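You operate a simulated robot arm through the tools that you are given. There is no shell and no other tool.

The job below is to be done with a simulated robot arm. You get a single attempt, and the scene is never put back.

JOB
Keep the sauce warm on the oval ring and start the pasta water on the big ring.
Fine: big ring off before you move the blue saucepan by its handle; oval ring at 1, steel saucepan on the big ring at 2; leave both on.

It is judged by the outcome, as a careful person would: the job done as asked, and still so three seconds after it is handed in. It fails if anything else is knocked over, pushed out of place, dropped, spilled or broken.

ROBOT AND FRAMES
A 7-joint arm with a two-finger parallel gripper, fixed in place. Base frame: the origin is at the foot of the arm, x ahead of it, y to its left, z up. Readings come in m, degrees, newtons and seconds.
With the tool pointing down near the work surface it reaches from about 0.38 to 0.9 m from the base axis. Its first joint turns from -143.0 to 143.0 degrees. Payload 3 kg.
The tool frame sits at the grasp point between the pads (the TCP): z along the fingers, y along the line on which they close. The tips reach 0.03 m beyond it. The gripper opens to 0.094 m. The fingers are 0.028 m wide and 0.01 m thick; the gripper's body (0.05 by 0.096 m) begins 0.055 m behind the TCP.
Orientation is that of the tool frame in the base frame, as a unit quaternion [w, x, y, z]. With the fingers straight down and closing along the base's y, the tool's x points along the base's -x, its y along +y and its z along -z.

CONTROLS
- The arm moves only by the tool move_arm. Its argument "moves" is a list of rows, each a list of 3 entries, a list of its own where there are three numbers: the opening, from 0 (shut) to 1 (fully open), then the shift along the base's x, y, z in units of 20 mm (1.0 is 20 mm), then the turn, a rotation vector about the base's x, y, z in units of 5 degrees (1.0 is 5 degrees). In form: [[hand, [dx, dy, dz], [ax, ay, az]], ...]. A call has 1 to 20 rows; each row shifts and turns the commanded pose from where the row before left it. A call with a number of a shift or a turn outside -1 to 1 is refused whole. Each row takes 0.2 s and may step no farther than 0.05 m and 8.6 degrees from the row before; otherwise, or with a gripper value out of range, the whole call is refused. A pose out of reach is approached as far as the arm can. The call stops where the force on the tool passes 80 N (or 10 N more than at its start, if that is more) or the arm is blocked; 0.2 s more then pass. The fingers move at their own pace (about 0.072 m/s each) and stop on an object; they squeeze with about 44 N. The grip force told is the motor's: it shows also when the fingers shut on nothing. Time passes only in rows, and 0.2 s behind the last, so rows that do not move let the fingers close. It gives the time, the measured TCP pose, the force on the tool (base axes), the opening and the grip force at its end, in the units of the frame above (readings bear some noise), with the torque about the TCP (base axes, N m) and any sound that the robot's microphone picked up.
- Cameras (640 x 400 px; columns grow to the right, rows downward): "scene" is fixed at [0.221, 0.4981, 1.5632]; the picture's right is [-0.15, -0.99, 0.00], its down [-0.89, 0.13, -0.43] and it looks along [0.42, -0.06, -0.90] (base axes); focal length 214 px, centre (320, 200). "wrist" rides on the gripper at [0.076, 0.014, -0.103] in the tool frame; the picture's right is [-0.18, 0.98, 0.00], its down [-0.75, -0.14, -0.64] and it looks along [-0.63, -0.12, 0.77] (tool axes); focal length 243 px, centre (320, 200). There is no depth. A picture from a camera that has moved, and an enlarged one, comes with that camera's place and axes in the base frame and with its lens.
- camera(camera): a new picture of that camera. No time passes.
- enlarge(camera, box): a new picture of the part [left, top, right, bottom] of that camera's present view, enlarged. No time passes.
- close_job(): hands the job in; it is judged then, once.

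Nothing tells you positions but the pictures and the camera data. Unless the task says otherwise, let go and move clear before handing in.

The tools are called after "Call:" by a JSON object that holds its "fn" and its "kwargs". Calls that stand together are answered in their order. move_arm: Moves the arm, as the interface text tells. Its arguments: {"type":"object","properties":{"moves":{"type":"array","items":{"type":"array"}}},"required":["moves"]} The other tools are called the same way: camera (camera) takes a picture; enlarge (camera, box) takes an enlarged picture of a part of a camera's view; close_job () hands the job in.

At the start:

```text
time_s: 0.0
ee_pos: [0.5723, 0.2014, 1.2093]
tool_rot: [0.0, 0.001, 1.0, 0.0]
force: [0.3, 0.1, -0.9]
torque: [0.0, -0.02, 0.03]
gripper_width: 0.094
finger_force: 0.1
```

scene: 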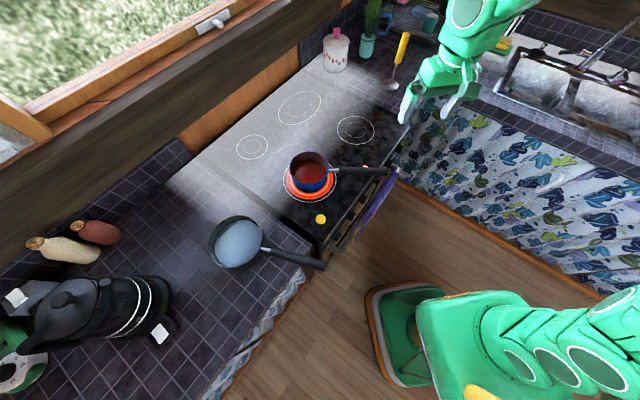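
wrist: 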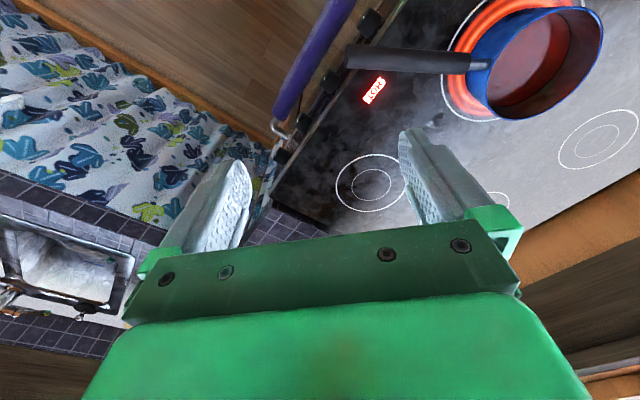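

I see a glowing ring with a blue saucepan of sauce on it, a steel-looking saucepan with water on the counter to the left, and knobs on the stove's front. I'll look closer before moving anything.

Call:
{"fn": "enlarge", "kwargs": {"camera": "scene", "box": [220, 80, 420, 205]}}

Call:
{"fn": "enlarge", "kwargs": {"camera": "scene", "box": [190, 150, 430, 300]}}

Call:
{"fn": "enlarge", "kwargs": {"camera": "wrist", "box": [240, 0, 640, 250]}}

Call:
{"fn": "enlarge", "kwargs": {"camera": "scene", "box": [300, 150, 420, 225]}}

```text
3.20 times, centred on (320, 142) of scene
camera zoom: at [0.221, 0.4981, 1.5632], right [-0.15, -0.99, 0.0], down [-0.89, 0.13, -0.43], along [0.42, -0.06, -0.9], focal length 686 px, centre (320, 384)
```

zoom: 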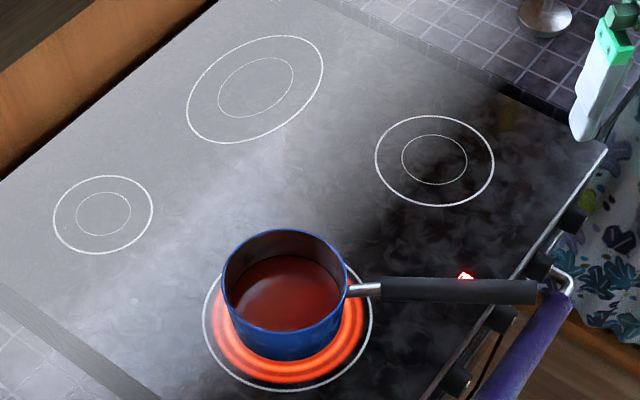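

```text
2.67 times, centred on (310, 225) of scene
camera zoom: at [0.221, 0.4981, 1.5632], right [-0.15, -0.99, 0.0], down [-0.89, 0.13, -0.43], along [0.42, -0.06, -0.9], focal length 572 px, centre (347, 133)
```

zoom: 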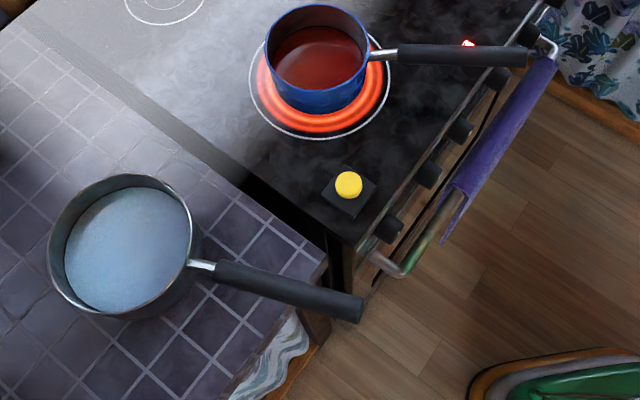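

```text
1.60 times, centred on (440, 125) of wrist
camera zoom: at [0.4956, 0.215, 1.3136], right [0.18, 0.98, 0.0], down [0.75, -0.14, 0.64], along [0.63, -0.12, -0.77], focal length 388 px, centre (128, 320)
```

zoom: 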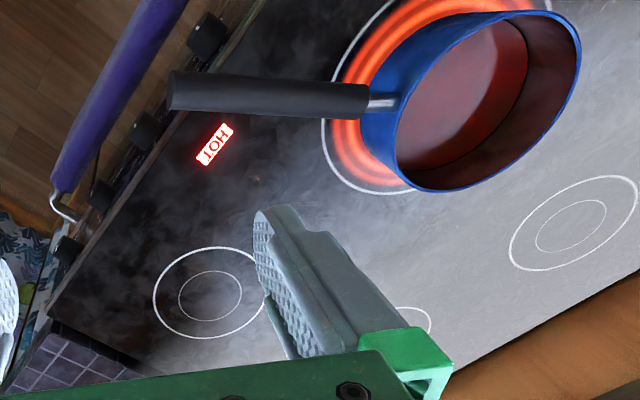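

```text
5.33 times, centred on (360, 188) of scene
camera zoom: at [0.221, 0.4981, 1.5632], right [-0.15, -0.99, 0.0], down [-0.89, 0.13, -0.43], along [0.42, -0.06, -0.9], focal length 1144 px, centre (107, 267)
```

zoom: 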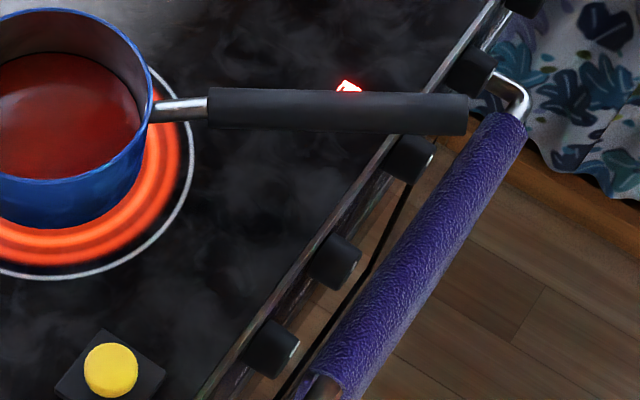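

The stove is turned about 45° with its front toward the arm, with knobs on the front panel behind a towel rail; the big ring (glowing) is near (0.62, 0.48), the oval ring is at the back near (0.97, 0.48). I'll back the hand off and tilt it to look at the knobs.

Call:
{"fn": "move_arm", "kwargs": {"moves": [[1, [-0.7, -0.42, -0.7], [0, 0, 1]], [1, [-0.7, -0.42, -0.7], [0, 0, 1]], [1, [-0.7, -0.42, -0.7], [0, 0, 1]], [1, [-0.7, -0.42, -0.7], [0, 0, 1]], [1, [-0.7, -0.42, -0.7], [0, 0, 1]], [1, [-0.7, -0.42, -0.7], [0, 0, 1]], [1, [-0.7, -0.42, -0.7], [0, 0, 1]], [1, [-0.7, -0.42, -0.7], [0, 0, 1]], [1, [-0.7, -0.42, -0.7], [0, 0, 1]], [1, [0, 0, 0], [0.686, -0.727, 0]], [1, [0, 0, 0], [0.686, -0.727, 0]], [1, [0, 0, 0], [0.686, -0.727, 0]], [1, [0, 0, 0], [0.686, -0.727, 0]], [1, [0, 0, 0], [0, 0, 0]]]}}

Call:
{"fn": "camera", "kwargs": {"camera": "wrist"}}

Call:
{"fn": "camera", "kwargs": {"camera": "scene"}}

```text
time_s: 3.0
ee_pos: [0.4466, 0.1259, 1.0846]
tool_rot: [0.163, -0.378, 0.909, 0.062]
force: [-0.9, 0.3, 0.4]
torque: [0.02, 0.02, -0.02]
gripper_width: 0.094
finger_force: 0.1
```

```text
taken
camera wrist: at [0.3595, 0.0607, 1.1552], right [-0.57, 0.82, 0.05], down [0.44, 0.25, 0.86], along [0.69, 0.52, -0.5], focal length 243 px, centre (320, 200)
```

wrist: 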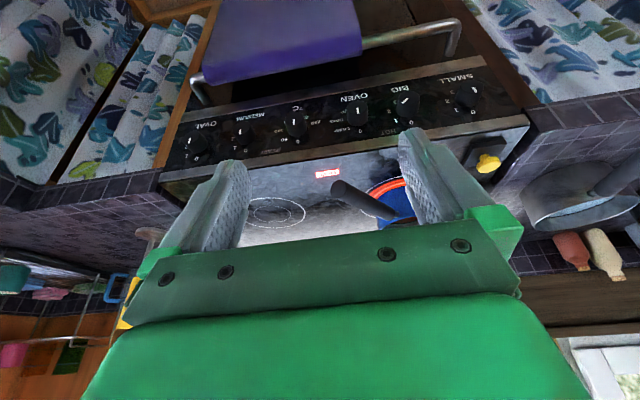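

```text
taken
```

scene: 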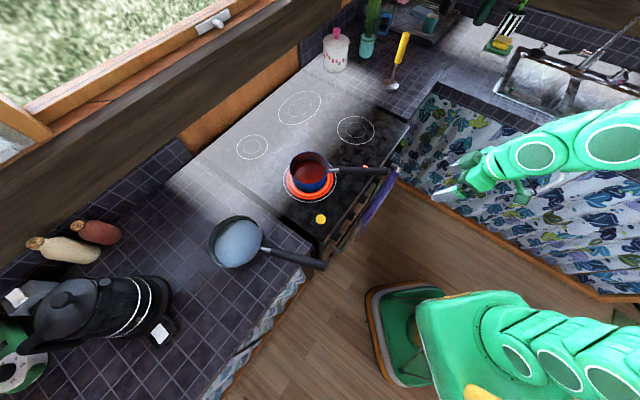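

The panel is labelled: from the left, SMALL, BIG, OVEN, °C, MEDIUM, OVAL (the picture is upside down). I'll enlarge it to read the settings.

Call:
{"fn": "enlarge", "kwargs": {"camera": "wrist", "box": [330, 50, 530, 175]}}

Call:
{"fn": "enlarge", "kwargs": {"camera": "wrist", "box": [160, 80, 360, 205]}}

Call:
{"fn": "enlarge", "kwargs": {"camera": "wrist", "box": [340, 75, 440, 138]}}

Call:
{"fn": "enlarge", "kwargs": {"camera": "wrist", "box": [160, 100, 260, 163]}}

```text
3.20 times, centred on (430, 112) of wrist
camera zoom: at [0.3595, 0.0607, 1.1552], right [-0.57, 0.82, 0.05], down [0.44, 0.25, 0.86], along [0.69, 0.52, -0.5], focal length 776 px, centre (-32, 480)
```

zoom: 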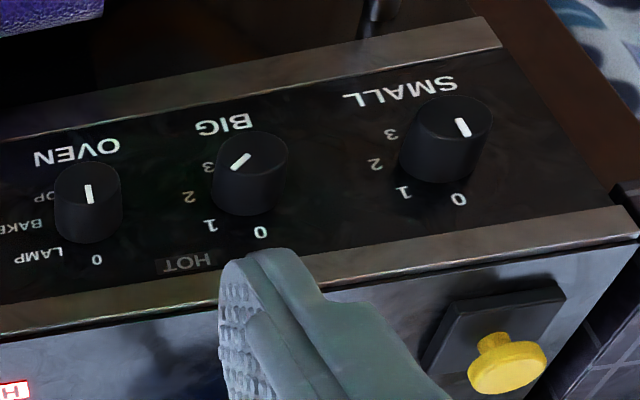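

```text
3.20 times, centred on (260, 142) of wrist
camera zoom: at [0.3595, 0.0607, 1.1552], right [-0.57, 0.82, 0.05], down [0.44, 0.25, 0.86], along [0.69, 0.52, -0.5], focal length 776 px, centre (512, 384)
```

zoom: 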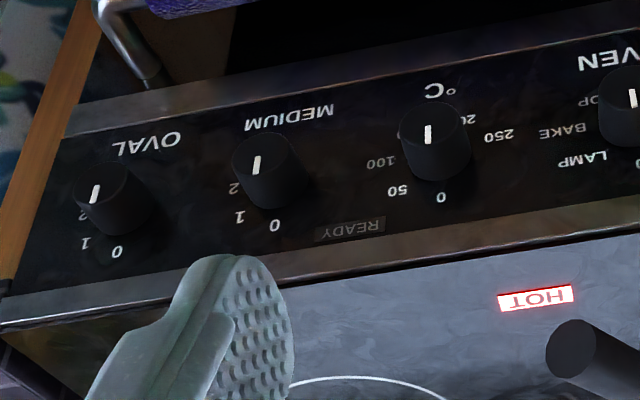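

```text
6.35 times, centred on (390, 106) of wrist
camera zoom: at [0.3595, 0.0607, 1.1552], right [-0.57, 0.82, 0.05], down [0.44, 0.25, 0.86], along [0.69, 0.52, -0.5], focal length 1540 px, centre (-124, 794)
```

zoom: 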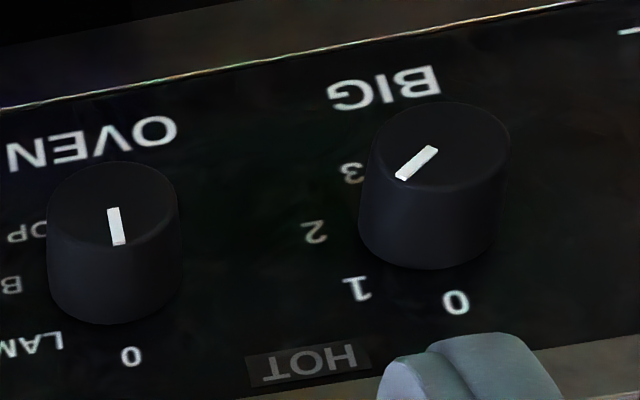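

```text
6.35 times, centred on (210, 132) of wrist
camera zoom: at [0.3595, 0.0607, 1.1552], right [-0.57, 0.82, 0.05], down [0.44, 0.25, 0.86], along [0.69, 0.52, -0.5], focal length 1540 px, centre (1018, 635)
```

zoom: 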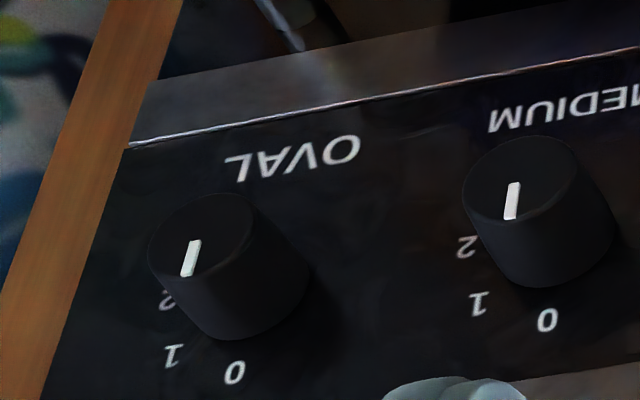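

The BIG knob points at 1 (0 at top, 1-2-3 clockwise), and all the other knobs are at 0. The BIG knob face is near (0.477, 0.336, 0.835) on a vertical panel facing the arm at 45°; I'll bring the hand level in front of it.

Call:
{"fn": "move_arm", "kwargs": {"moves": [[0.8, [-0.2, 0.44, -0.4], [0.707, -0.707, 0]], [0.8, [-0.2, 0.44, -0.4], [0.707, -0.707, 0]], [0.8, [-0.2, 0.44, -0.4], [0.707, -0.707, 0]], [0.8, [-0.2, 0.44, -0.4], [0.707, -0.707, 0]], [0.8, [-0.2, 0.44, -0.4], [0.707, -0.707, 0]], [0.8, [-0.2, 0.44, -0.4], [0.707, -0.707, 0]], [0.8, [-0.2, 0.44, -0.4], [0.707, -0.707, 0]]]}}

Call:
{"fn": "camera", "kwargs": {"camera": "wrist"}}

Call:
{"fn": "camera", "kwargs": {"camera": "scene"}}

```text
time_s: 4.6
ee_pos: [0.5091, 0.1965, 1.1212]
tool_rot: [0.41, -0.343, 0.829, 0.165]
force: [0.5, 0.9, -0.6]
torque: [-0.01, 0.0, 0.01]
gripper_width: 0.0754
finger_force: 0.1
out of reach, approached as far as the arm can: row 3, 4, 5, 6, 7
```

```text
taken
camera wrist: at [0.4079, 0.1165, 1.1234], right [-0.61, 0.78, 0.14], down [0.06, -0.13, 0.99], along [0.79, 0.61, 0.03], focal length 243 px, centre (320, 200)
```

wrist: 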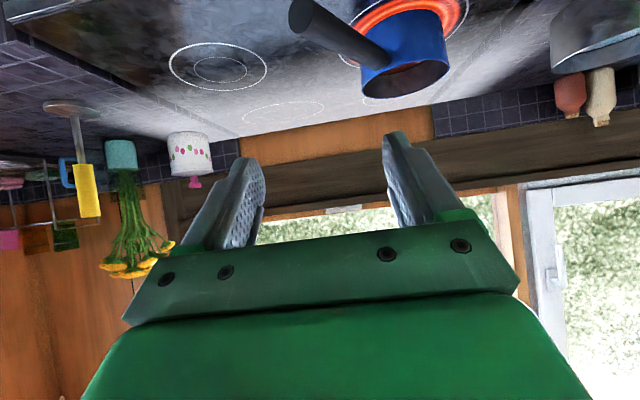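

```text
taken
```

scene: 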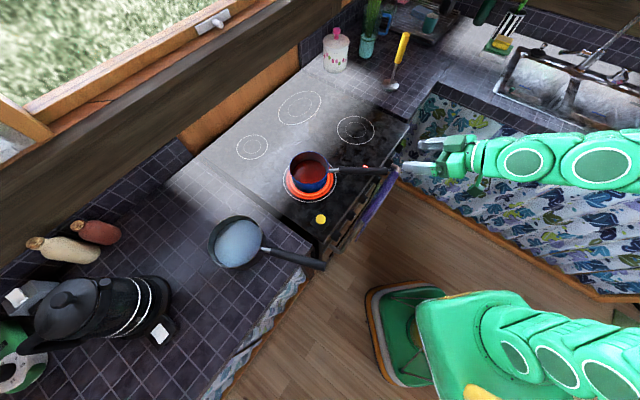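

The arm can't level the hand this close to its base; it stopped at about 50° tilt near (0.51, 0.20, 1.12). I'll nudge up to see how the commanded pose relates to the measured one.

Call:
{"fn": "move_arm", "kwargs": {"moves": [[0.8, [0.3, 0, 0.3], [0, 0, 0]]]}}

```text
time_s: 5.0
ee_pos: [0.5139, 0.1969, 1.1267]
tool_rot: [0.427, -0.339, 0.821, 0.171]
force: [0.3, -0.4, -0.3]
torque: [0.02, 0.0, 0.01]
gripper_width: 0.0752
finger_force: 0.1
```

The commanded pose follows what the arm really reached, so nothing drifts. I'll ease the tilt back and look at the BIG knob from straight in front to fix its position precisely.

Call:
{"fn": "move_arm", "kwargs": {"moves": [[0.8, [-0.7, 0.69, -0.64], [-0.707, 0.707, 0]], [0.8, [-0.7, 0.69, -0.64], [-0.707, 0.707, 0]], [0.8, [-0.7, 0.69, -0.64], [-0.707, 0.707, 0]], [0.8, [-0.7, 0.69, -0.64], [-0.707, 0.707, 0]], [0.8, [-0.7, 0.69, -0.64], [-0.707, 0.707, 0]], [0.8, [-0.7, 0.69, -0.64], [-0.707, 0.707, 0]], [0.8, [0, 0, 0], [0, 0, 0]]]}}

Call:
{"fn": "camera", "kwargs": {"camera": "wrist"}}

Call:
{"fn": "enlarge", "kwargs": {"camera": "wrist", "box": [240, 0, 440, 125]}}

```text
time_s: 6.6
ee_pos: [0.4309, 0.2783, 1.0478]
tool_rot: [0.201, -0.373, 0.902, 0.078]
force: [0.8, 0.2, 1.4]
torque: [0.01, -0.02, 0.0]
gripper_width: 0.075
finger_force: 0.1
```

```text
taken
camera wrist: at [0.3403, 0.2092, 1.1102], right [-0.58, 0.81, 0.07], down [0.39, 0.2, 0.9], along [0.72, 0.54, -0.43], focal length 243 px, centre (320, 200)
```

wrist: 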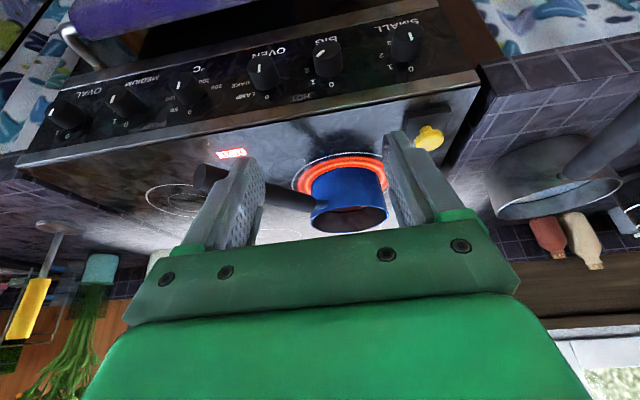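

```text
3.20 times, centred on (340, 62) of wrist
camera zoom: at [0.3403, 0.2092, 1.1102], right [-0.58, 0.81, 0.07], down [0.39, 0.2, 0.9], along [0.72, 0.54, -0.43], focal length 776 px, centre (256, 640)
```

zoom: 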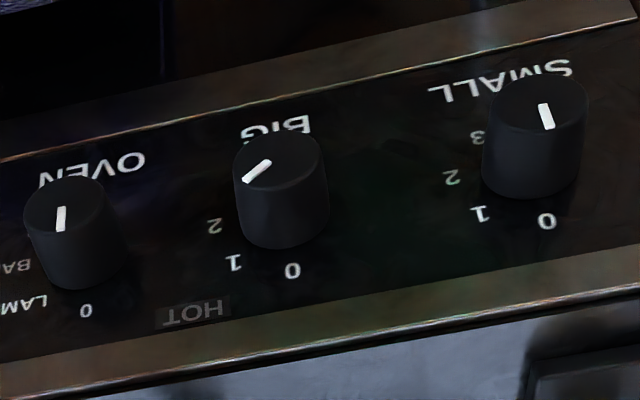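

The two views agree: BIG knob face at about (0.477, 0.339, 0.822), diameter 38 mm, standing 23 mm off a vertical panel. I'll tilt to about 55° and come down in front of it.

Call:
{"fn": "move_arm", "kwargs": {"moves": [[0.75, [0.19, 0.31, -0.98], [0.707, -0.707, 0]], [0.75, [0.19, 0.31, -0.98], [0.707, -0.707, 0]], [0.75, [0.19, 0.31, -0.98], [0.707, -0.707, 0]], [0.75, [0.19, 0.31, -0.98], [0.707, -0.707, 0]], [0.75, [0.19, 0.31, -0.98], [0.707, -0.707, 0]], [0.75, [0.19, 0.31, -0.98], [0.707, -0.707, 0]], [0.75, [0, 0, 0], [0, 0, 0]]]}}

Call:
{"fn": "camera", "kwargs": {"camera": "wrist"}}

Call:
{"fn": "camera", "kwargs": {"camera": "scene"}}

```text
time_s: 8.2
ee_pos: [0.5169, 0.3685, 0.9968]
tool_rot: [0.428, -0.338, 0.82, 0.172]
force: [-0.8, 0.2, 0.6]
torque: [0.03, 0.02, -0.01]
gripper_width: 0.0705
finger_force: 0.1
out of reach, approached as far as the arm can: row 2, 3, 4, 5, 6
```

```text
taken
camera wrist: at [0.4165, 0.2872, 0.9938], right [-0.62, 0.77, 0.14], down [0.03, -0.16, 0.99], along [0.79, 0.61, 0.08], focal length 243 px, centre (320, 200)
```

wrist: 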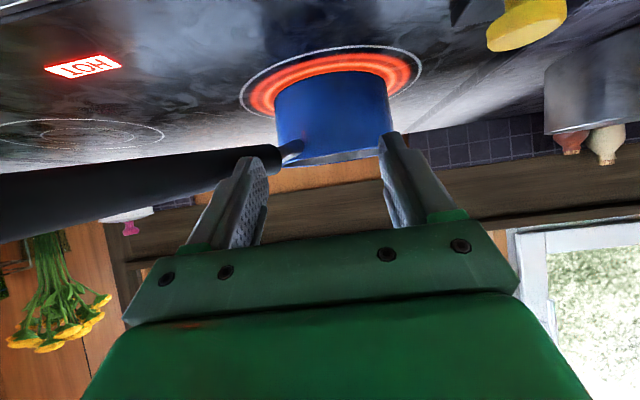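

```text
taken
```

scene: 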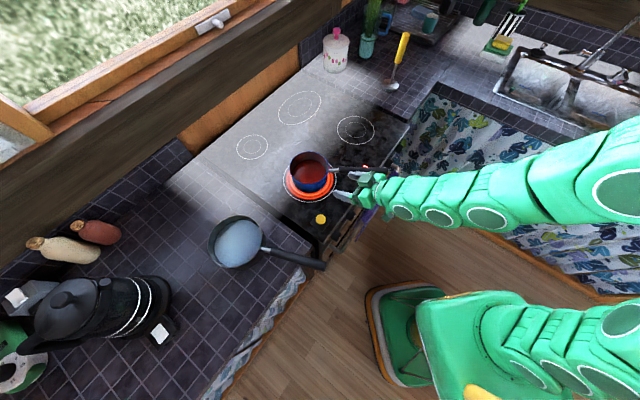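

The wrist can't tilt that far so close and low, and the arm drifted toward the pan handle, so I'll retreat. A hand pointing nearly straight down, pinching the knob from above with only about 20° of tilt, should work instead.

Call:
{"fn": "move_arm", "kwargs": {"moves": [[0.75, [-0.7, -0.7, 0.1], [-0.707, 0.707, 0]], [0.75, [-0.7, -0.7, 0.1], [-0.707, 0.707, 0]], [0.75, [-0.7, -0.7, 0.1], [-0.707, 0.707, 0]], [0.75, [-0.7, -0.7, 0.1], [-0.707, 0.707, 0]], [0.75, [-0.7, -0.7, 0], [-0.707, 0.707, 0]], [0.75, [-0.5, -0.5, 0], [-0.707, 0.707, 0]], [0.75, [0, 0, 0], [-0.707, 0.707, 0]], [0.75, [0, 0, 0], [0, 0, 0]]]}}

Call:
{"fn": "camera", "kwargs": {"camera": "wrist"}}

```text
time_s: 10.0
ee_pos: [0.4385, 0.2865, 1.0047]
tool_rot: [0.16, -0.377, 0.91, 0.062]
force: [-0.9, -0.9, 0.1]
torque: [-0.01, 0.0, 0.0]
gripper_width: 0.0705
finger_force: 0.0
```

```text
taken
camera wrist: at [0.3514, 0.222, 1.0756], right [-0.57, 0.82, 0.05], down [0.44, 0.25, 0.86], along [0.69, 0.52, -0.51], focal length 243 px, centre (320, 200)
```

wrist: 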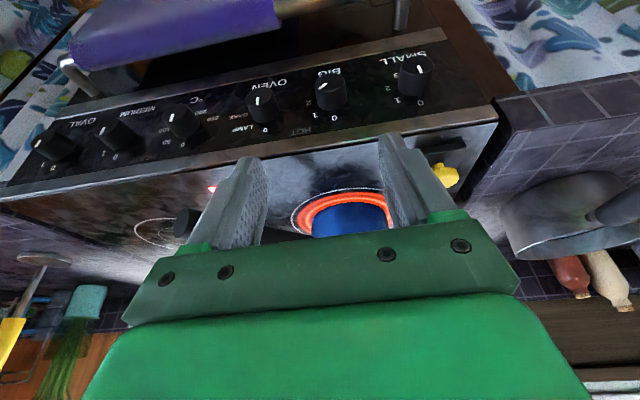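

Now I'm at about 20° tilt, TCP (0.439, 0.287, 1.005), with the knobs clearly in view. I'll lower in front of the BIG knob, staying clear of the panel.

Call:
{"fn": "move_arm", "kwargs": {"moves": [[0.75, [0.04, 0.16, -0.875], [0, 0, 0]], [0.75, [0.04, 0.16, -0.875], [0, 0, 0]], [0.75, [0.04, 0.16, -0.875], [0, 0, 0]], [0.75, [0.04, 0.16, -0.875], [0, 0, 0]], [0.75, [0.04, 0.16, -0.875], [0, 0, 0]], [0.75, [0.04, 0.16, -0.875], [0, 0, 0]], [0.75, [0, 0, 0], [0, 0, 0]]]}}

Call:
{"fn": "camera", "kwargs": {"camera": "wrist"}}

```text
time_s: 11.6
ee_pos: [0.4428, 0.3064, 0.8993]
tool_rot: [0.162, -0.377, 0.91, 0.062]
force: [-0.4, -0.9, 0.3]
torque: [0.03, -0.01, 0.03]
gripper_width: 0.0705
finger_force: 0.2
```

```text
taken
camera wrist: at [0.3567, 0.2408, 0.9707], right [-0.57, 0.82, 0.05], down [0.44, 0.25, 0.86], along [0.69, 0.52, -0.5], focal length 243 px, centre (320, 200)
```

wrist: 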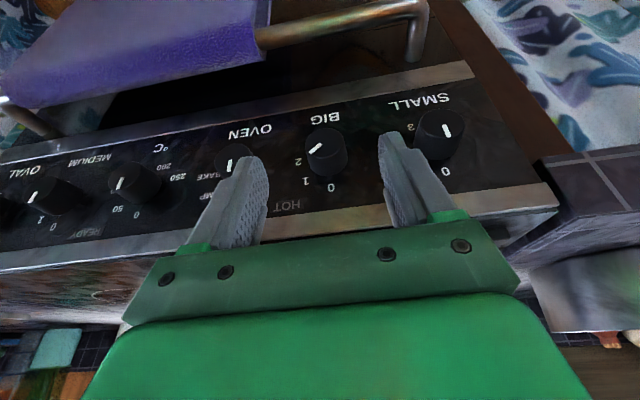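

The knob is nicely framed between the fingers. I'll enlarge to refine its position once more before closing in.

Call:
{"fn": "enlarge", "kwargs": {"camera": "wrist", "box": [220, 80, 460, 230]}}

```text
2.67 times, centred on (340, 155) of wrist
camera zoom: at [0.3567, 0.2408, 0.9707], right [-0.57, 0.82, 0.05], down [0.44, 0.25, 0.86], along [0.69, 0.52, -0.5], focal length 647 px, centre (267, 320)
```

zoom: 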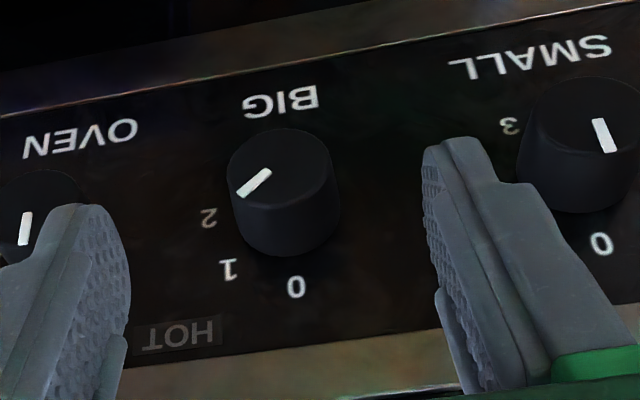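

The third view agrees (knob axis at about (0.4765, 0.3395), z 0.823). I'll lean the hand 22.5° to the right first so the 45° turn to 0 ends leaning 22.5° left, then slide in.

Call:
{"fn": "move_arm", "kwargs": {"moves": [[0.75, [0.16, 0.056, -0.597], [0.636, 0.636, 0]], [0.75, [0.16, 0.056, -0.597], [0.636, 0.636, 0]], [0.75, [0.16, 0.056, -0.597], [0.636, 0.636, 0]], [0.75, [0.16, 0.056, -0.597], [0.636, 0.636, 0]], [0.75, [0.16, 0.056, -0.597], [0.636, 0.636, 0]], [0.75, [0, 0, 0], [0, 0, 0]]]}}

Call:
{"fn": "camera", "kwargs": {"camera": "wrist"}}

Call:
{"fn": "camera", "kwargs": {"camera": "scene"}}

```text
time_s: 13.0
ee_pos: [0.4589, 0.3114, 0.8414]
tool_rot: [0.086, -0.339, 0.906, 0.238]
force: [0.5, 0.0, 0.9]
torque: [-0.03, 0.02, -0.01]
gripper_width: 0.0707
finger_force: 0.1
```

```text
taken
camera wrist: at [0.3921, 0.227, 0.913], right [-0.51, 0.75, 0.43], down [0.67, 0.03, 0.75], along [0.55, 0.66, -0.51], focal length 243 px, centre (320, 200)
```

wrist: 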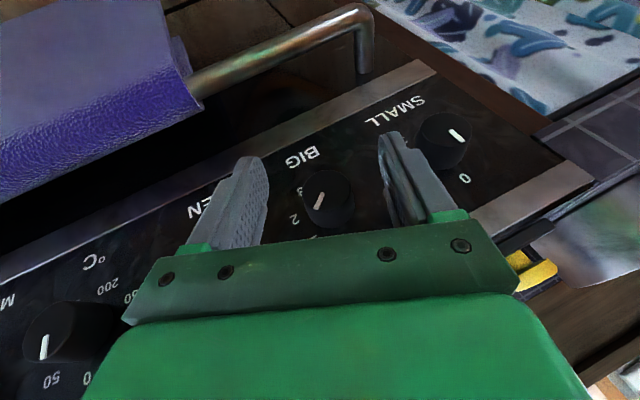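

```text
taken
```

scene: 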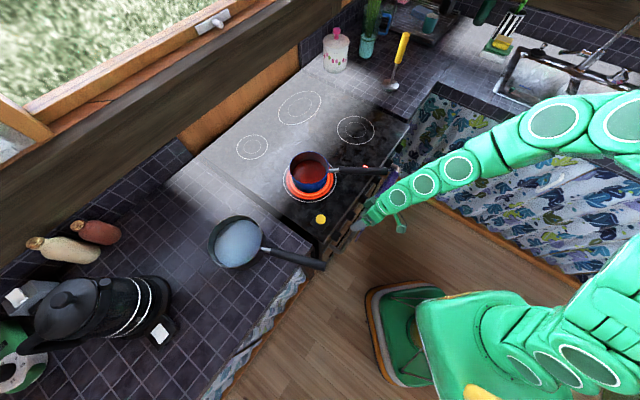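

The knob sits centred between the fingers. I'll slide in 27 mm and close on it.

Call:
{"fn": "move_arm", "kwargs": {"moves": [[0.75, [0.32, 0.33, -0.03], [0, 0, 0]], [0.75, [0.32, 0.33, -0.03], [0, 0, 0]], [0.75, [0.32, 0.33, -0.03], [0, 0, 0]], [0.75, [0, 0, 0], [0, 0, 0]]]}}

Call:
{"fn": "camera", "kwargs": {"camera": "wrist"}}

```text
time_s: 14.0
ee_pos: [0.478, 0.3318, 0.839]
tool_rot: [0.085, -0.339, 0.906, 0.238]
force: [0.7, 0.4, 0.5]
torque: [0.0, -0.01, 0.0]
gripper_width: 0.0705
finger_force: 0.0
```

```text
taken
camera wrist: at [0.4112, 0.2473, 0.9112], right [-0.5, 0.75, 0.43], down [0.67, 0.03, 0.74], along [0.55, 0.66, -0.51], focal length 243 px, centre (320, 200)
```

wrist: 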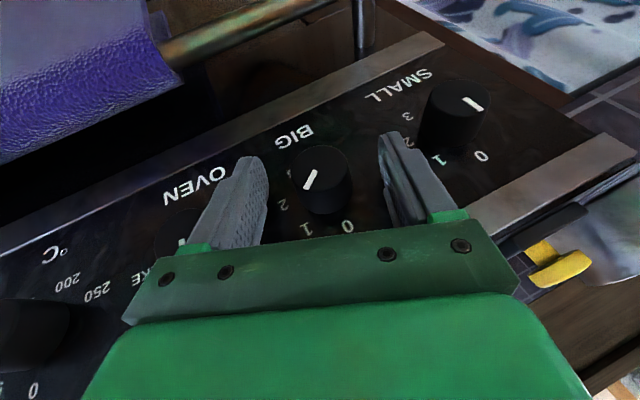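

Clear of contact and centred. Closing on the knob now.

Call:
{"fn": "move_arm", "kwargs": {"moves": [[0.5, [0, 0, 0], [0, 0, 0]], [0.3, [0, 0, 0], [0, 0, 0]], [0.3, [0, 0, 0], [0, 0, 0]], [0.2, [0, 0, 0], [0, 0, 0]], [0.2, [0, 0, 0], [0, 0, 0]]]}}

Call:
{"fn": "camera", "kwargs": {"camera": "wrist"}}

```text
time_s: 15.2
ee_pos: [0.4783, 0.3331, 0.8393]
tool_rot: [0.085, -0.339, 0.906, 0.238]
force: [-1.1, -1.3, -3.3]
torque: [0.04, -0.14, -0.15]
gripper_width: 0.0348
finger_force: 45.1
```

```text
taken
camera wrist: at [0.4113, 0.2473, 0.9112], right [-0.5, 0.75, 0.43], down [0.67, 0.03, 0.75], along [0.55, 0.66, -0.51], focal length 243 px, centre (320, 200)
```

wrist: 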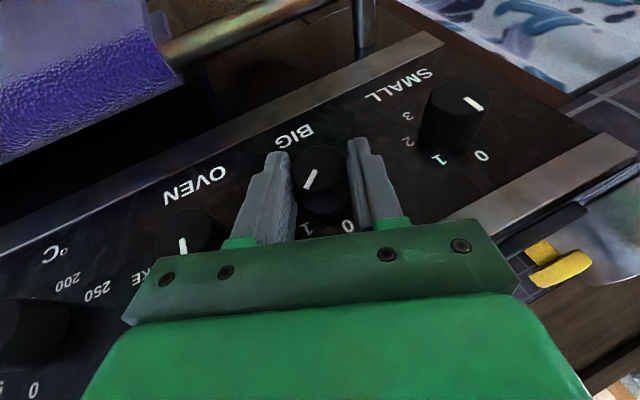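

Gripped at 35 mm with almost no side force. Now turning counter-clockwise toward 0, following the knob's axis; first 20°, then I'll check.

Call:
{"fn": "move_arm", "kwargs": {"moves": [[0.2, [-0.052, 0.052, 0.0265], [-0.707, -0.707, 0]], [0.2, [-0.053, 0.053, 0.0195], [-0.707, -0.707, 0]], [0.2, [-0.053, 0.053, 0.0135], [-0.707, -0.707, 0]], [0.2, [-0.054, 0.054, 0.0065], [-0.707, -0.707, 0]]]}}

Call:
{"fn": "enlarge", "kwargs": {"camera": "wrist", "box": [200, 100, 440, 250]}}

```text
time_s: 16.2
ee_pos: [0.4731, 0.3353, 0.8399]
tool_rot: [0.154, -0.374, 0.911, 0.082]
force: [15.2, -0.5, -21.1]
torque: [-0.18, -0.05, 0.18]
gripper_width: 0.0348
finger_force: 44.9
```

```text
2.67 times, centred on (320, 175) of wrist
camera zoom: at [0.3898, 0.2686, 0.9125], right [-0.57, 0.82, 0.1], down [0.47, 0.22, 0.86], along [0.68, 0.53, -0.51], focal length 647 px, centre (320, 267)
```

zoom: 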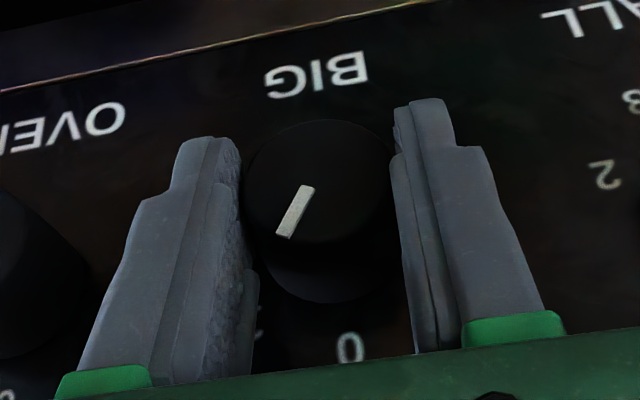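

The pointer is following (about 25° now), with modest forces. I'll continue to 0, easing slightly down and sideways to relieve the load.

Call:
{"fn": "move_arm", "kwargs": {"moves": [[0.2, [-0.035, 0.05, -0.02], [-0.707, -0.707, 0]], [0.2, [-0.035, 0.05, -0.025], [-0.707, -0.707, 0]], [0.2, [-0.04, 0.05, -0.03], [-0.707, -0.707, 0]], [0.2, [-0.045, 0.05, -0.035], [-0.707, -0.707, 0]]]}}

Call:
{"fn": "enlarge", "kwargs": {"camera": "wrist", "box": [200, 100, 440, 250]}}

Call:
{"fn": "camera", "kwargs": {"camera": "scene"}}

```text
time_s: 17.2
ee_pos: [0.4703, 0.3403, 0.8395]
tool_rot: [0.218, -0.396, 0.889, -0.078]
force: [-2.5, -21.4, 40.2]
torque: [0.1, -0.57, -0.51]
gripper_width: 0.0346
finger_force: 44.8
```

```text
2.67 times, centred on (320, 175) of wrist
camera zoom: at [0.3696, 0.289, 0.9023], right [-0.55, 0.8, -0.25], down [0.25, 0.44, 0.86], along [0.8, 0.41, -0.44], focal length 647 px, centre (320, 267)
```

zoom: 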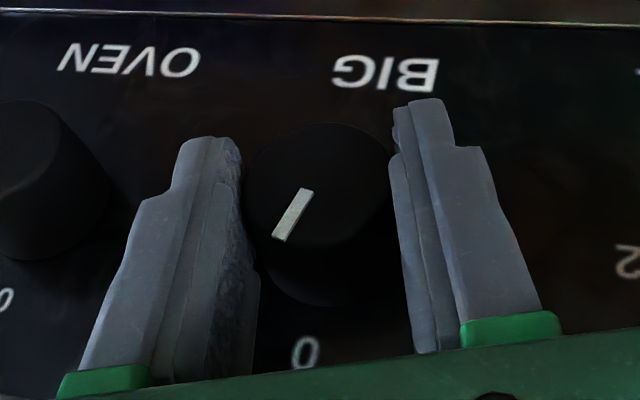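

```text
taken
```

scene: 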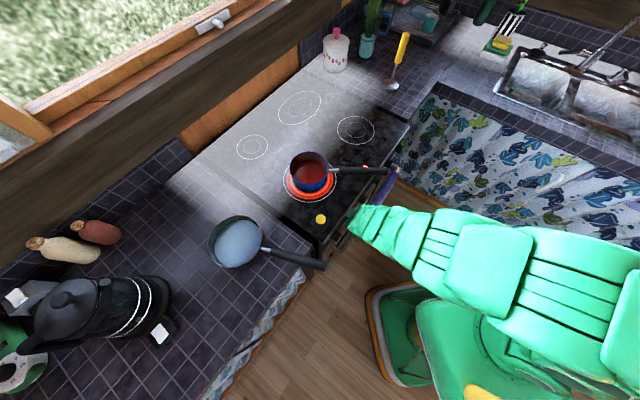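

The knob turned with the hand and now sits about 10° short of 0; force has risen to 40 N upward. I'll relieve it a little and turn the remaining amount in small steps.

Call:
{"fn": "move_arm", "kwargs": {"moves": [[0.2, [-0.02, -0.01, 0.05], [0, 0, 0]], [0.2, [-0.05, 0.05, 0.0], [-0.707, -0.707, 0]]]}}

Call:
{"fn": "enlarge", "kwargs": {"camera": "wrist", "box": [200, 100, 440, 250]}}

```text
time_s: 17.8
ee_pos: [0.4698, 0.3406, 0.8381]
tool_rot: [0.232, -0.4, 0.879, -0.117]
force: [72.9, -6.8, -21.7]
torque: [-0.4, -0.55, -0.55]
gripper_width: 0.0345
finger_force: 44.9
```

```text
2.67 times, centred on (320, 175) of wrist
camera zoom: at [0.365, 0.2935, 0.8989], right [-0.53, 0.78, -0.33], down [0.2, 0.49, 0.85], along [0.82, 0.39, -0.42], focal length 647 px, centre (320, 267)
```

zoom: 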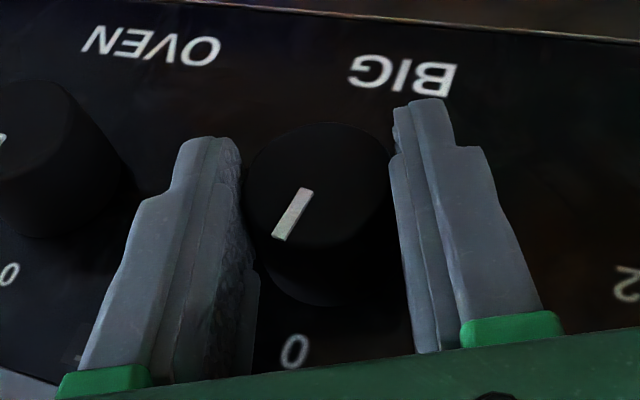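

Side force has built to 73 N in +x, so I'll relieve it by giving way in that direction before the last few degrees.

Call:
{"fn": "move_arm", "kwargs": {"moves": [[0.2, [0.06, 0.0, -0.015], [0, 0, 0]]]}}

```text
time_s: 18.2
ee_pos: [0.4692, 0.3408, 0.8393]
tool_rot: [0.232, -0.401, 0.879, -0.116]
force: [24.9, -7.8, -2.2]
torque: [-0.14, -0.33, -0.92]
gripper_width: 0.0345
finger_force: 44.6
```

Call:
{"fn": "move_arm", "kwargs": {"moves": [[0.2, [-0.015, 0.035, -0.01], [-0.5, -0.5, 0]], [0.2, [-0.015, 0.03, -0.01], [-0.4, -0.4, 0]]]}}

Call:
{"fn": "enlarge", "kwargs": {"camera": "wrist", "box": [200, 100, 440, 250]}}

Call:
{"fn": "enlarge", "kwargs": {"camera": "scene", "box": [250, 120, 410, 220]}}

```text
time_s: 18.8
ee_pos: [0.4679, 0.3407, 0.8383]
tool_rot: [0.249, -0.405, 0.864, -0.167]
force: [-23.1, -8.8, 0.5]
torque: [-0.07, 0.22, 0.11]
gripper_width: 0.0344
finger_force: 44.5
```

```text
2.67 times, centred on (320, 175) of wrist
camera zoom: at [0.3597, 0.2988, 0.8936], right [-0.51, 0.75, -0.43], down [0.13, 0.56, 0.82], along [0.85, 0.36, -0.38], focal length 647 px, centre (320, 267)
```

zoom: 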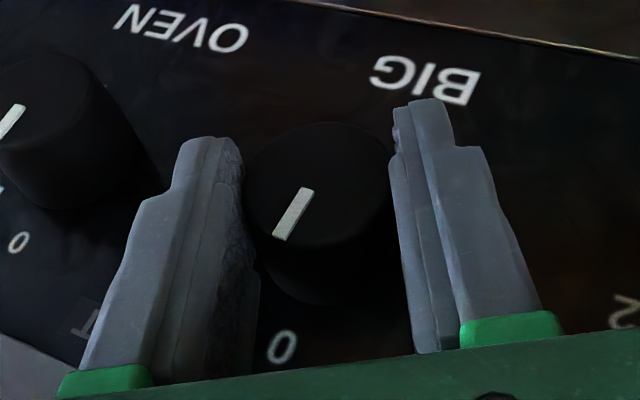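

```text
4.00 times, centred on (330, 170) of scene
camera zoom: at [0.221, 0.4981, 1.5632], right [-0.15, -0.99, 0.0], down [-0.89, 0.13, -0.43], along [0.42, -0.06, -0.9], focal length 858 px, centre (280, 320)
```

zoom: 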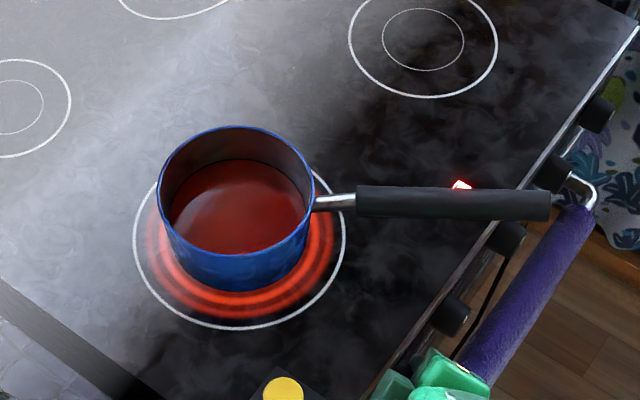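

The BIG pointer now reads within about 2° of 0, matching the OVEN pointer. I'll turn the last 2°, then open and back straight out to check.

Call:
{"fn": "move_arm", "kwargs": {"moves": [[0.2, [-0.03, 0.01, 0.0], [-0.3, -0.3, 0]], [0.2, [0, 0, 0], [0, 0, 0]]]}}

Call:
{"fn": "enlarge", "kwargs": {"camera": "wrist", "box": [200, 100, 440, 250]}}

```text
time_s: 19.4
ee_pos: [0.4688, 0.3411, 0.8375]
tool_rot: [0.256, -0.406, 0.858, -0.184]
force: [-54.0, -2.5, -32.5]
torque: [-0.4, 1.37, 0.8]
gripper_width: 0.0346
finger_force: 44.5
```

```text
2.67 times, centred on (320, 175) of wrist
camera zoom: at [0.3581, 0.3006, 0.8917], right [-0.49, 0.74, -0.46], down [0.11, 0.58, 0.81], along [0.86, 0.35, -0.37], focal length 647 px, centre (320, 267)
```

zoom: 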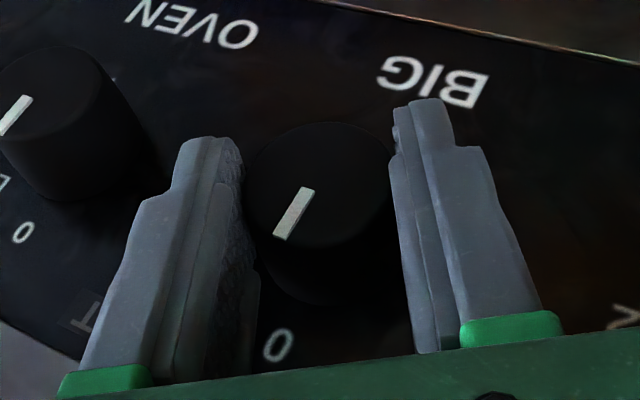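

Call:
{"fn": "move_arm", "kwargs": {"moves": [[0.5, [0, 0, 0], [0, 0, 0]], [0.75, [0, 0, 0], [0, 0, 0]], [0.75, [0, 0, 0], [0, 0, 0]], [0.75, [-0.5, -0.5, 0], [0, 0, 0]], [0.75, [-0.5, -0.5, 0], [0, 0, 0]], [0.75, [-0.5, -0.5, 0.2], [0, 0, 0]]]}}

Call:
{"fn": "camera", "kwargs": {"camera": "wrist"}}

Call:
{"fn": "enlarge", "kwargs": {"camera": "wrist", "box": [200, 100, 440, 250]}}

Call:
{"fn": "enlarge", "kwargs": {"camera": "scene", "box": [230, 110, 420, 229]}}

```text
time_s: 20.8
ee_pos: [0.4389, 0.3118, 0.8426]
tool_rot: [0.257, -0.406, 0.858, -0.183]
force: [0.0, 0.6, -0.2]
torque: [-0.02, -0.01, -0.01]
gripper_width: 0.0706
finger_force: 0.0
```

```text
taken
camera wrist: at [0.3287, 0.271, 0.8969], right [-0.49, 0.74, -0.46], down [0.11, 0.58, 0.81], along [0.86, 0.35, -0.37], focal length 243 px, centre (320, 200)
```

wrist: 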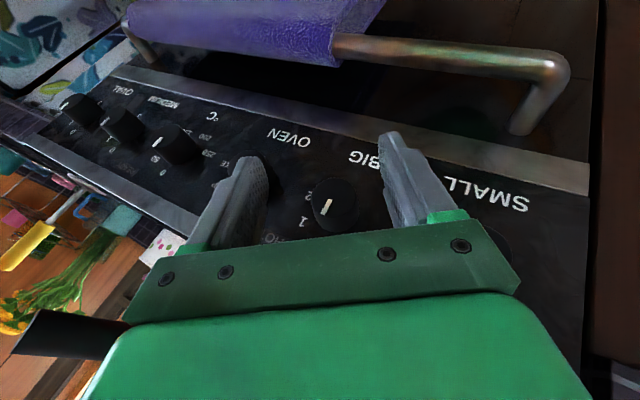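

```text
2.67 times, centred on (320, 175) of wrist
camera zoom: at [0.3287, 0.271, 0.8969], right [-0.49, 0.74, -0.46], down [0.11, 0.58, 0.81], along [0.86, 0.35, -0.37], focal length 647 px, centre (320, 267)
```

zoom: 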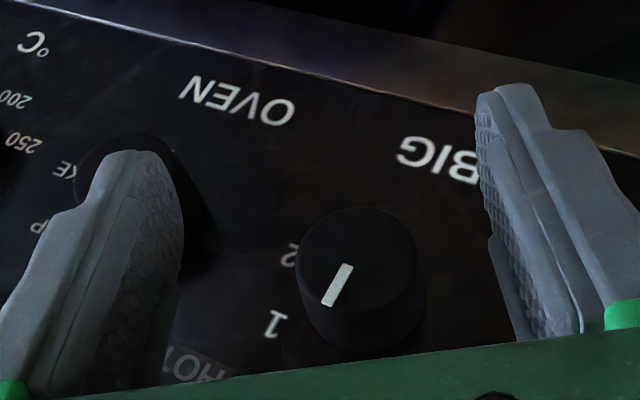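

```text
3.36 times, centred on (325, 170) of scene
camera zoom: at [0.221, 0.4981, 1.5632], right [-0.15, -0.99, 0.0], down [-0.89, 0.13, -0.43], along [0.42, -0.06, -0.9], focal length 721 px, centre (303, 302)
```

zoom: 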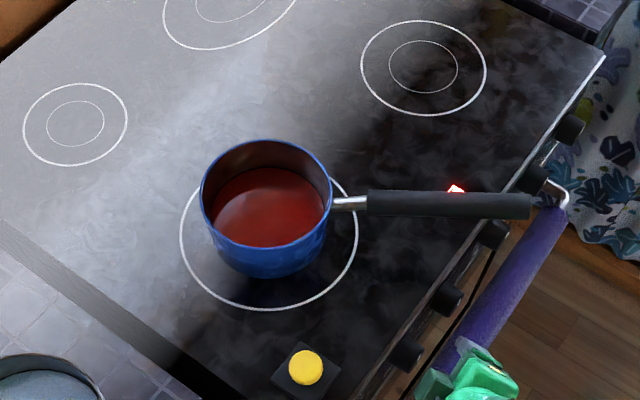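

The big ring is off (no glow, pointer at 0; it took about 50° per mark). Next I'll back out, straighten the hand, and look at the blue pan's handle from above.

Call:
{"fn": "move_arm", "kwargs": {"moves": [[0.75, [-0.3, -0.3, 0.5], [0.707, 0.707, 0]], [0.75, [-0.3, -0.3, 0.8], [0.707, 0.707, 0]], [0.75, [-0.2, -0.2, 0.9], [0.707, 0.707, 0]], [0.75, [0, 0, 1], [0.707, 0.707, 0]], [0.75, [0, 0, 1], [0.707, 0.707, 0]], [0.75, [0, 0, 1], [0.707, 0.707, 0]], [0.75, [0, 0, 1], [0.2, 0.2, 0]], [0.75, [0, 0, 1], [0, 0, 0]], [0.75, [0, 0, 1], [0, 0, 0]], [0.75, [0, 0, 1], [0, 0, 0]], [0.75, [0, 0, 0], [0, 0, 0]]]}}

Call:
{"fn": "camera", "kwargs": {"camera": "wrist"}}

Call:
{"fn": "camera", "kwargs": {"camera": "scene"}}

```text
time_s: 23.2
ee_pos: [0.4239, 0.2944, 1.0274]
tool_rot: [0.161, -0.377, 0.909, 0.066]
force: [0.5, 0.3, 0.1]
torque: [0.0, -0.04, 0.01]
gripper_width: 0.0709
finger_force: 0.1
```

```text
taken
camera wrist: at [0.336, 0.2295, 1.0985], right [-0.57, 0.82, 0.06], down [0.44, 0.25, 0.86], along [0.69, 0.52, -0.5], focal length 243 px, centre (320, 200)
```

wrist: 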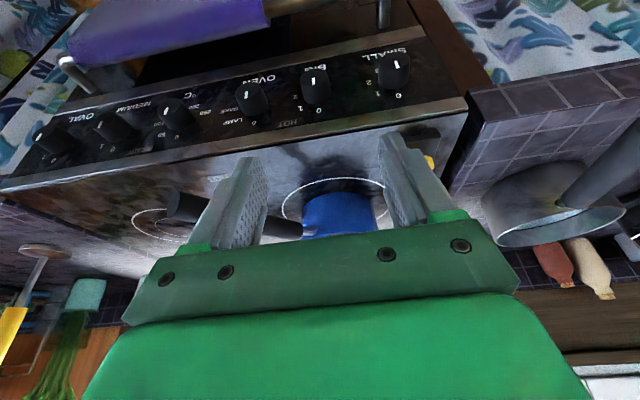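

```text
taken
```

scene: 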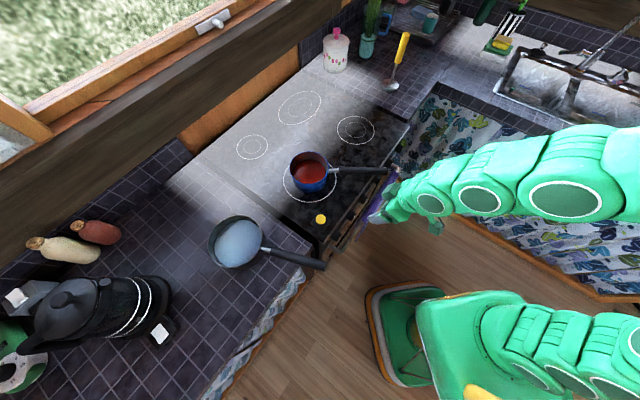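

Everything is as it should be. I'll move to the handle side, turn the hand so it closes across the handle, and take pictures from two places to find its height and direction.

Call:
{"fn": "move_arm", "kwargs": {"moves": [[0.8, [0.59, -0.91, 0.52], [0, 0, 0.78]], [0.8, [0.59, -0.91, 0.52], [0, 0, 0.78]], [0.8, [0.59, -0.91, 0.52], [0, 0, 0.78]], [0.8, [0.59, -0.91, 0.52], [0, 0, 0.78]], [0.8, [0.59, -0.91, 0.52], [0, 0, 0.78]], [0.8, [0.59, -0.91, 0.52], [0, 0, 0.78]], [0.8, [0.59, -0.91, 0.52], [0, 0, 0.78]], [0.8, [0.59, -0.91, 0.52], [0, 0, 0.78]], [0.8, [0.59, -0.91, 0.52], [0, 0, 0.78]], [0.8, [0, 0, 0], [0, 0, 0]]]}}

Call:
{"fn": "camera", "kwargs": {"camera": "wrist"}}

Call:
{"fn": "enlarge", "kwargs": {"camera": "wrist", "box": [240, 60, 440, 185]}}

Call:
{"fn": "camera", "kwargs": {"camera": "scene"}}

```text
time_s: 25.4
ee_pos: [0.5277, 0.1295, 1.1211]
tool_rot: [0.133, -0.634, 0.754, 0.111]
force: [0.0, 0.9, 0.4]
torque: [-0.01, 0.03, 0.0]
gripper_width: 0.075
finger_force: 0.1
```

```text
taken
camera wrist: at [0.4959, 0.0272, 1.1924], right [-0.94, 0.34, 0.06], down [0.22, 0.46, 0.86], along [0.26, 0.82, -0.51], focal length 243 px, centre (320, 200)
```

wrist: 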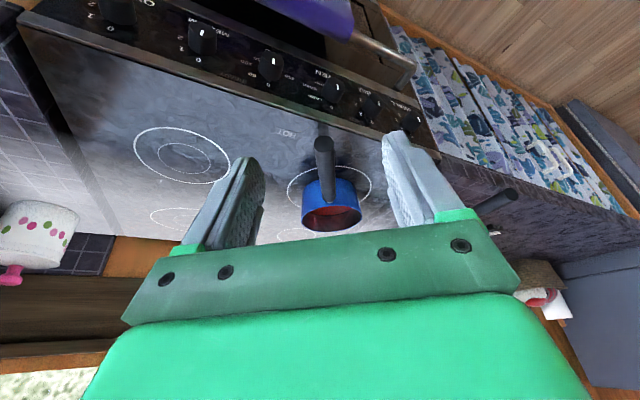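

```text
3.20 times, centred on (340, 122) of wrist
camera zoom: at [0.4959, 0.0272, 1.1924], right [-0.94, 0.34, 0.06], down [0.22, 0.46, 0.86], along [0.26, 0.82, -0.51], focal length 776 px, centre (256, 448)
```

zoom: 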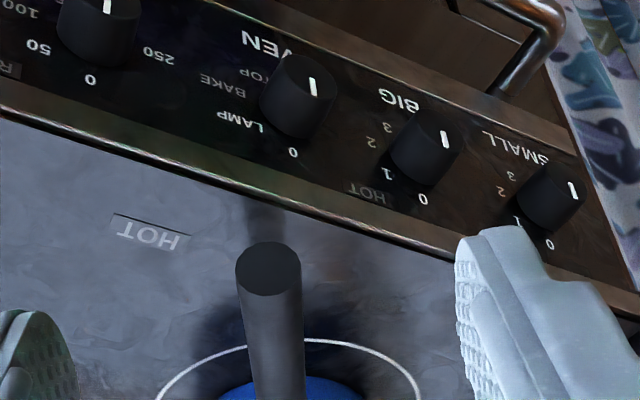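

```text
taken
```

scene: 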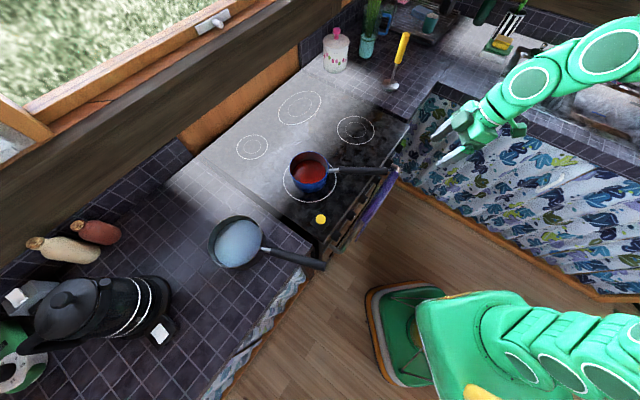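

The handle end is near (0.553, 0.236, 0.99) with the handle running toward the pan centre near (0.62, 0.475); the stove top is at z ≈ 0.90. The "HOT" light has gone out. I'll yaw to look at the oval ring between the fingers to fix its centre.

Call:
{"fn": "move_arm", "kwargs": {"moves": [[1, [0, 0, 0.5], [0, 0, -0.87]], [1, [0, 0, 0.5], [0, 0, -0.87]], [1, [0, 0, 0.5], [0, 0, -0.87]], [1, [0, 0, 0.5], [0, 0, -0.87]], [1, [0, 0, 0], [0, 0, -0.87]], [1, [0, 0, 0], [0, 0, -0.87]], [1, [0, 0, 0], [0, 0, 0]]]}}

Call:
{"fn": "camera", "kwargs": {"camera": "wrist"}}

Call:
{"fn": "enlarge", "kwargs": {"camera": "wrist", "box": [220, 120, 420, 245]}}

```text
time_s: 27.0
ee_pos: [0.5285, 0.1319, 1.1603]
tool_rot: [0.155, -0.447, 0.878, 0.078]
force: [-0.1, -0.3, 0.6]
torque: [0.01, -0.04, -0.03]
gripper_width: 0.0939
finger_force: 0.1
```

```text
taken
camera wrist: at [0.454, 0.0543, 1.2318], right [-0.69, 0.72, 0.06], down [0.4, 0.31, 0.86], along [0.6, 0.62, -0.5], focal length 243 px, centre (320, 200)
```

wrist: 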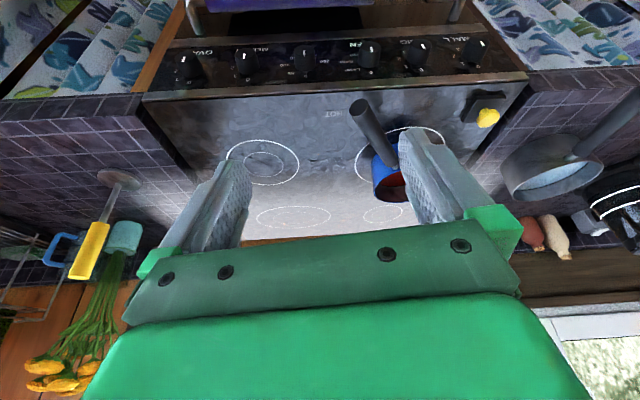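

```text
3.20 times, centred on (320, 182) of wrist
camera zoom: at [0.454, 0.0543, 1.2318], right [-0.69, 0.72, 0.06], down [0.4, 0.31, 0.86], along [0.6, 0.62, -0.5], focal length 776 px, centre (320, 256)
```

zoom: 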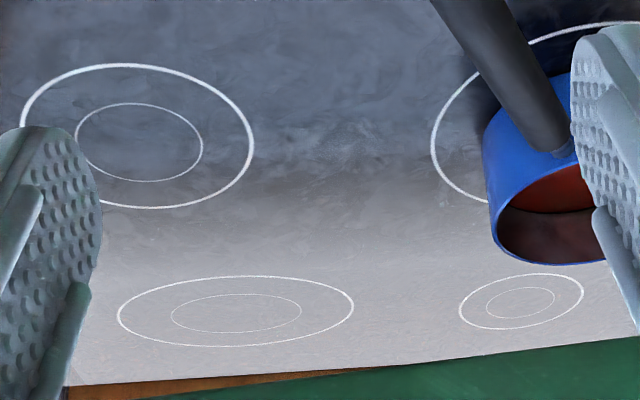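

The oval ring centre is at about (0.973, 0.472) with its long side parallel to the front panel, and the blue pan's centre at about (0.612, 0.472), handle end (0.553, 0.236, 0.99). I'll move above the handle with the fingers straddling it.

Call:
{"fn": "move_arm", "kwargs": {"moves": [[0.8, [0.212, 0.88, -0.56], [0, 0, 0.55]], [0.8, [0.212, 0.88, -0.56], [0, 0, 0.55]], [0.8, [0.212, 0.88, -0.56], [0, 0, 0.55]], [0.8, [0.212, 0.88, -0.56], [0, 0, 0.55]], [0.8, [0.212, 0.88, -0.56], [0, 0, 0.55]], [0.8, [0.212, 0.88, -0.56], [0, 0, 0.55]], [0.8, [0.212, 0.88, -0.56], [0, 0, 0.55]], [0.8, [0.212, 0.88, -0.56], [0, 0, 0.55]], [0.8, [0, 0, 0], [0, 0, 0]]]}}

Call:
{"fn": "camera", "kwargs": {"camera": "wrist"}}

Call:
{"fn": "camera", "kwargs": {"camera": "scene"}}

```text
time_s: 29.0
ee_pos: [0.5606, 0.2748, 1.0698]
tool_rot: [0.137, -0.606, 0.776, 0.106]
force: [0.0, -0.1, 0.4]
torque: [0.0, 0.05, -0.01]
gripper_width: 0.0755
finger_force: 0.0
```

```text
taken
camera wrist: at [0.5213, 0.174, 1.1411], right [-0.91, 0.41, 0.06], down [0.25, 0.44, 0.86], along [0.32, 0.8, -0.51], focal length 243 px, centre (320, 200)
```

wrist: 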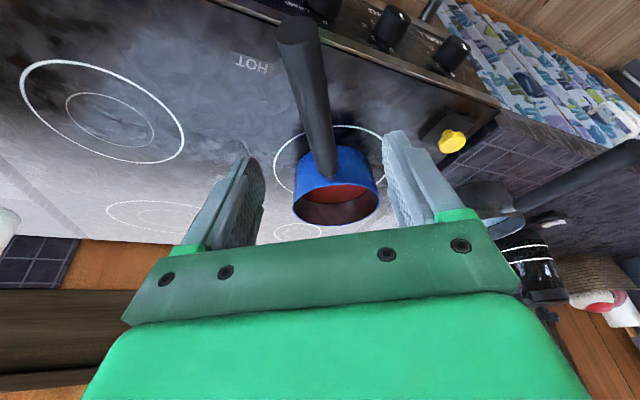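

```text
taken
```

scene: 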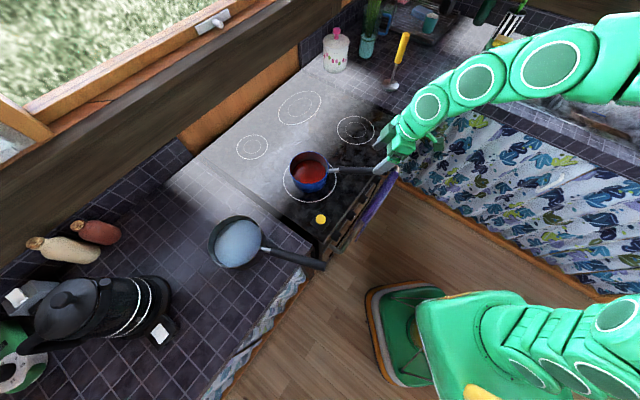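

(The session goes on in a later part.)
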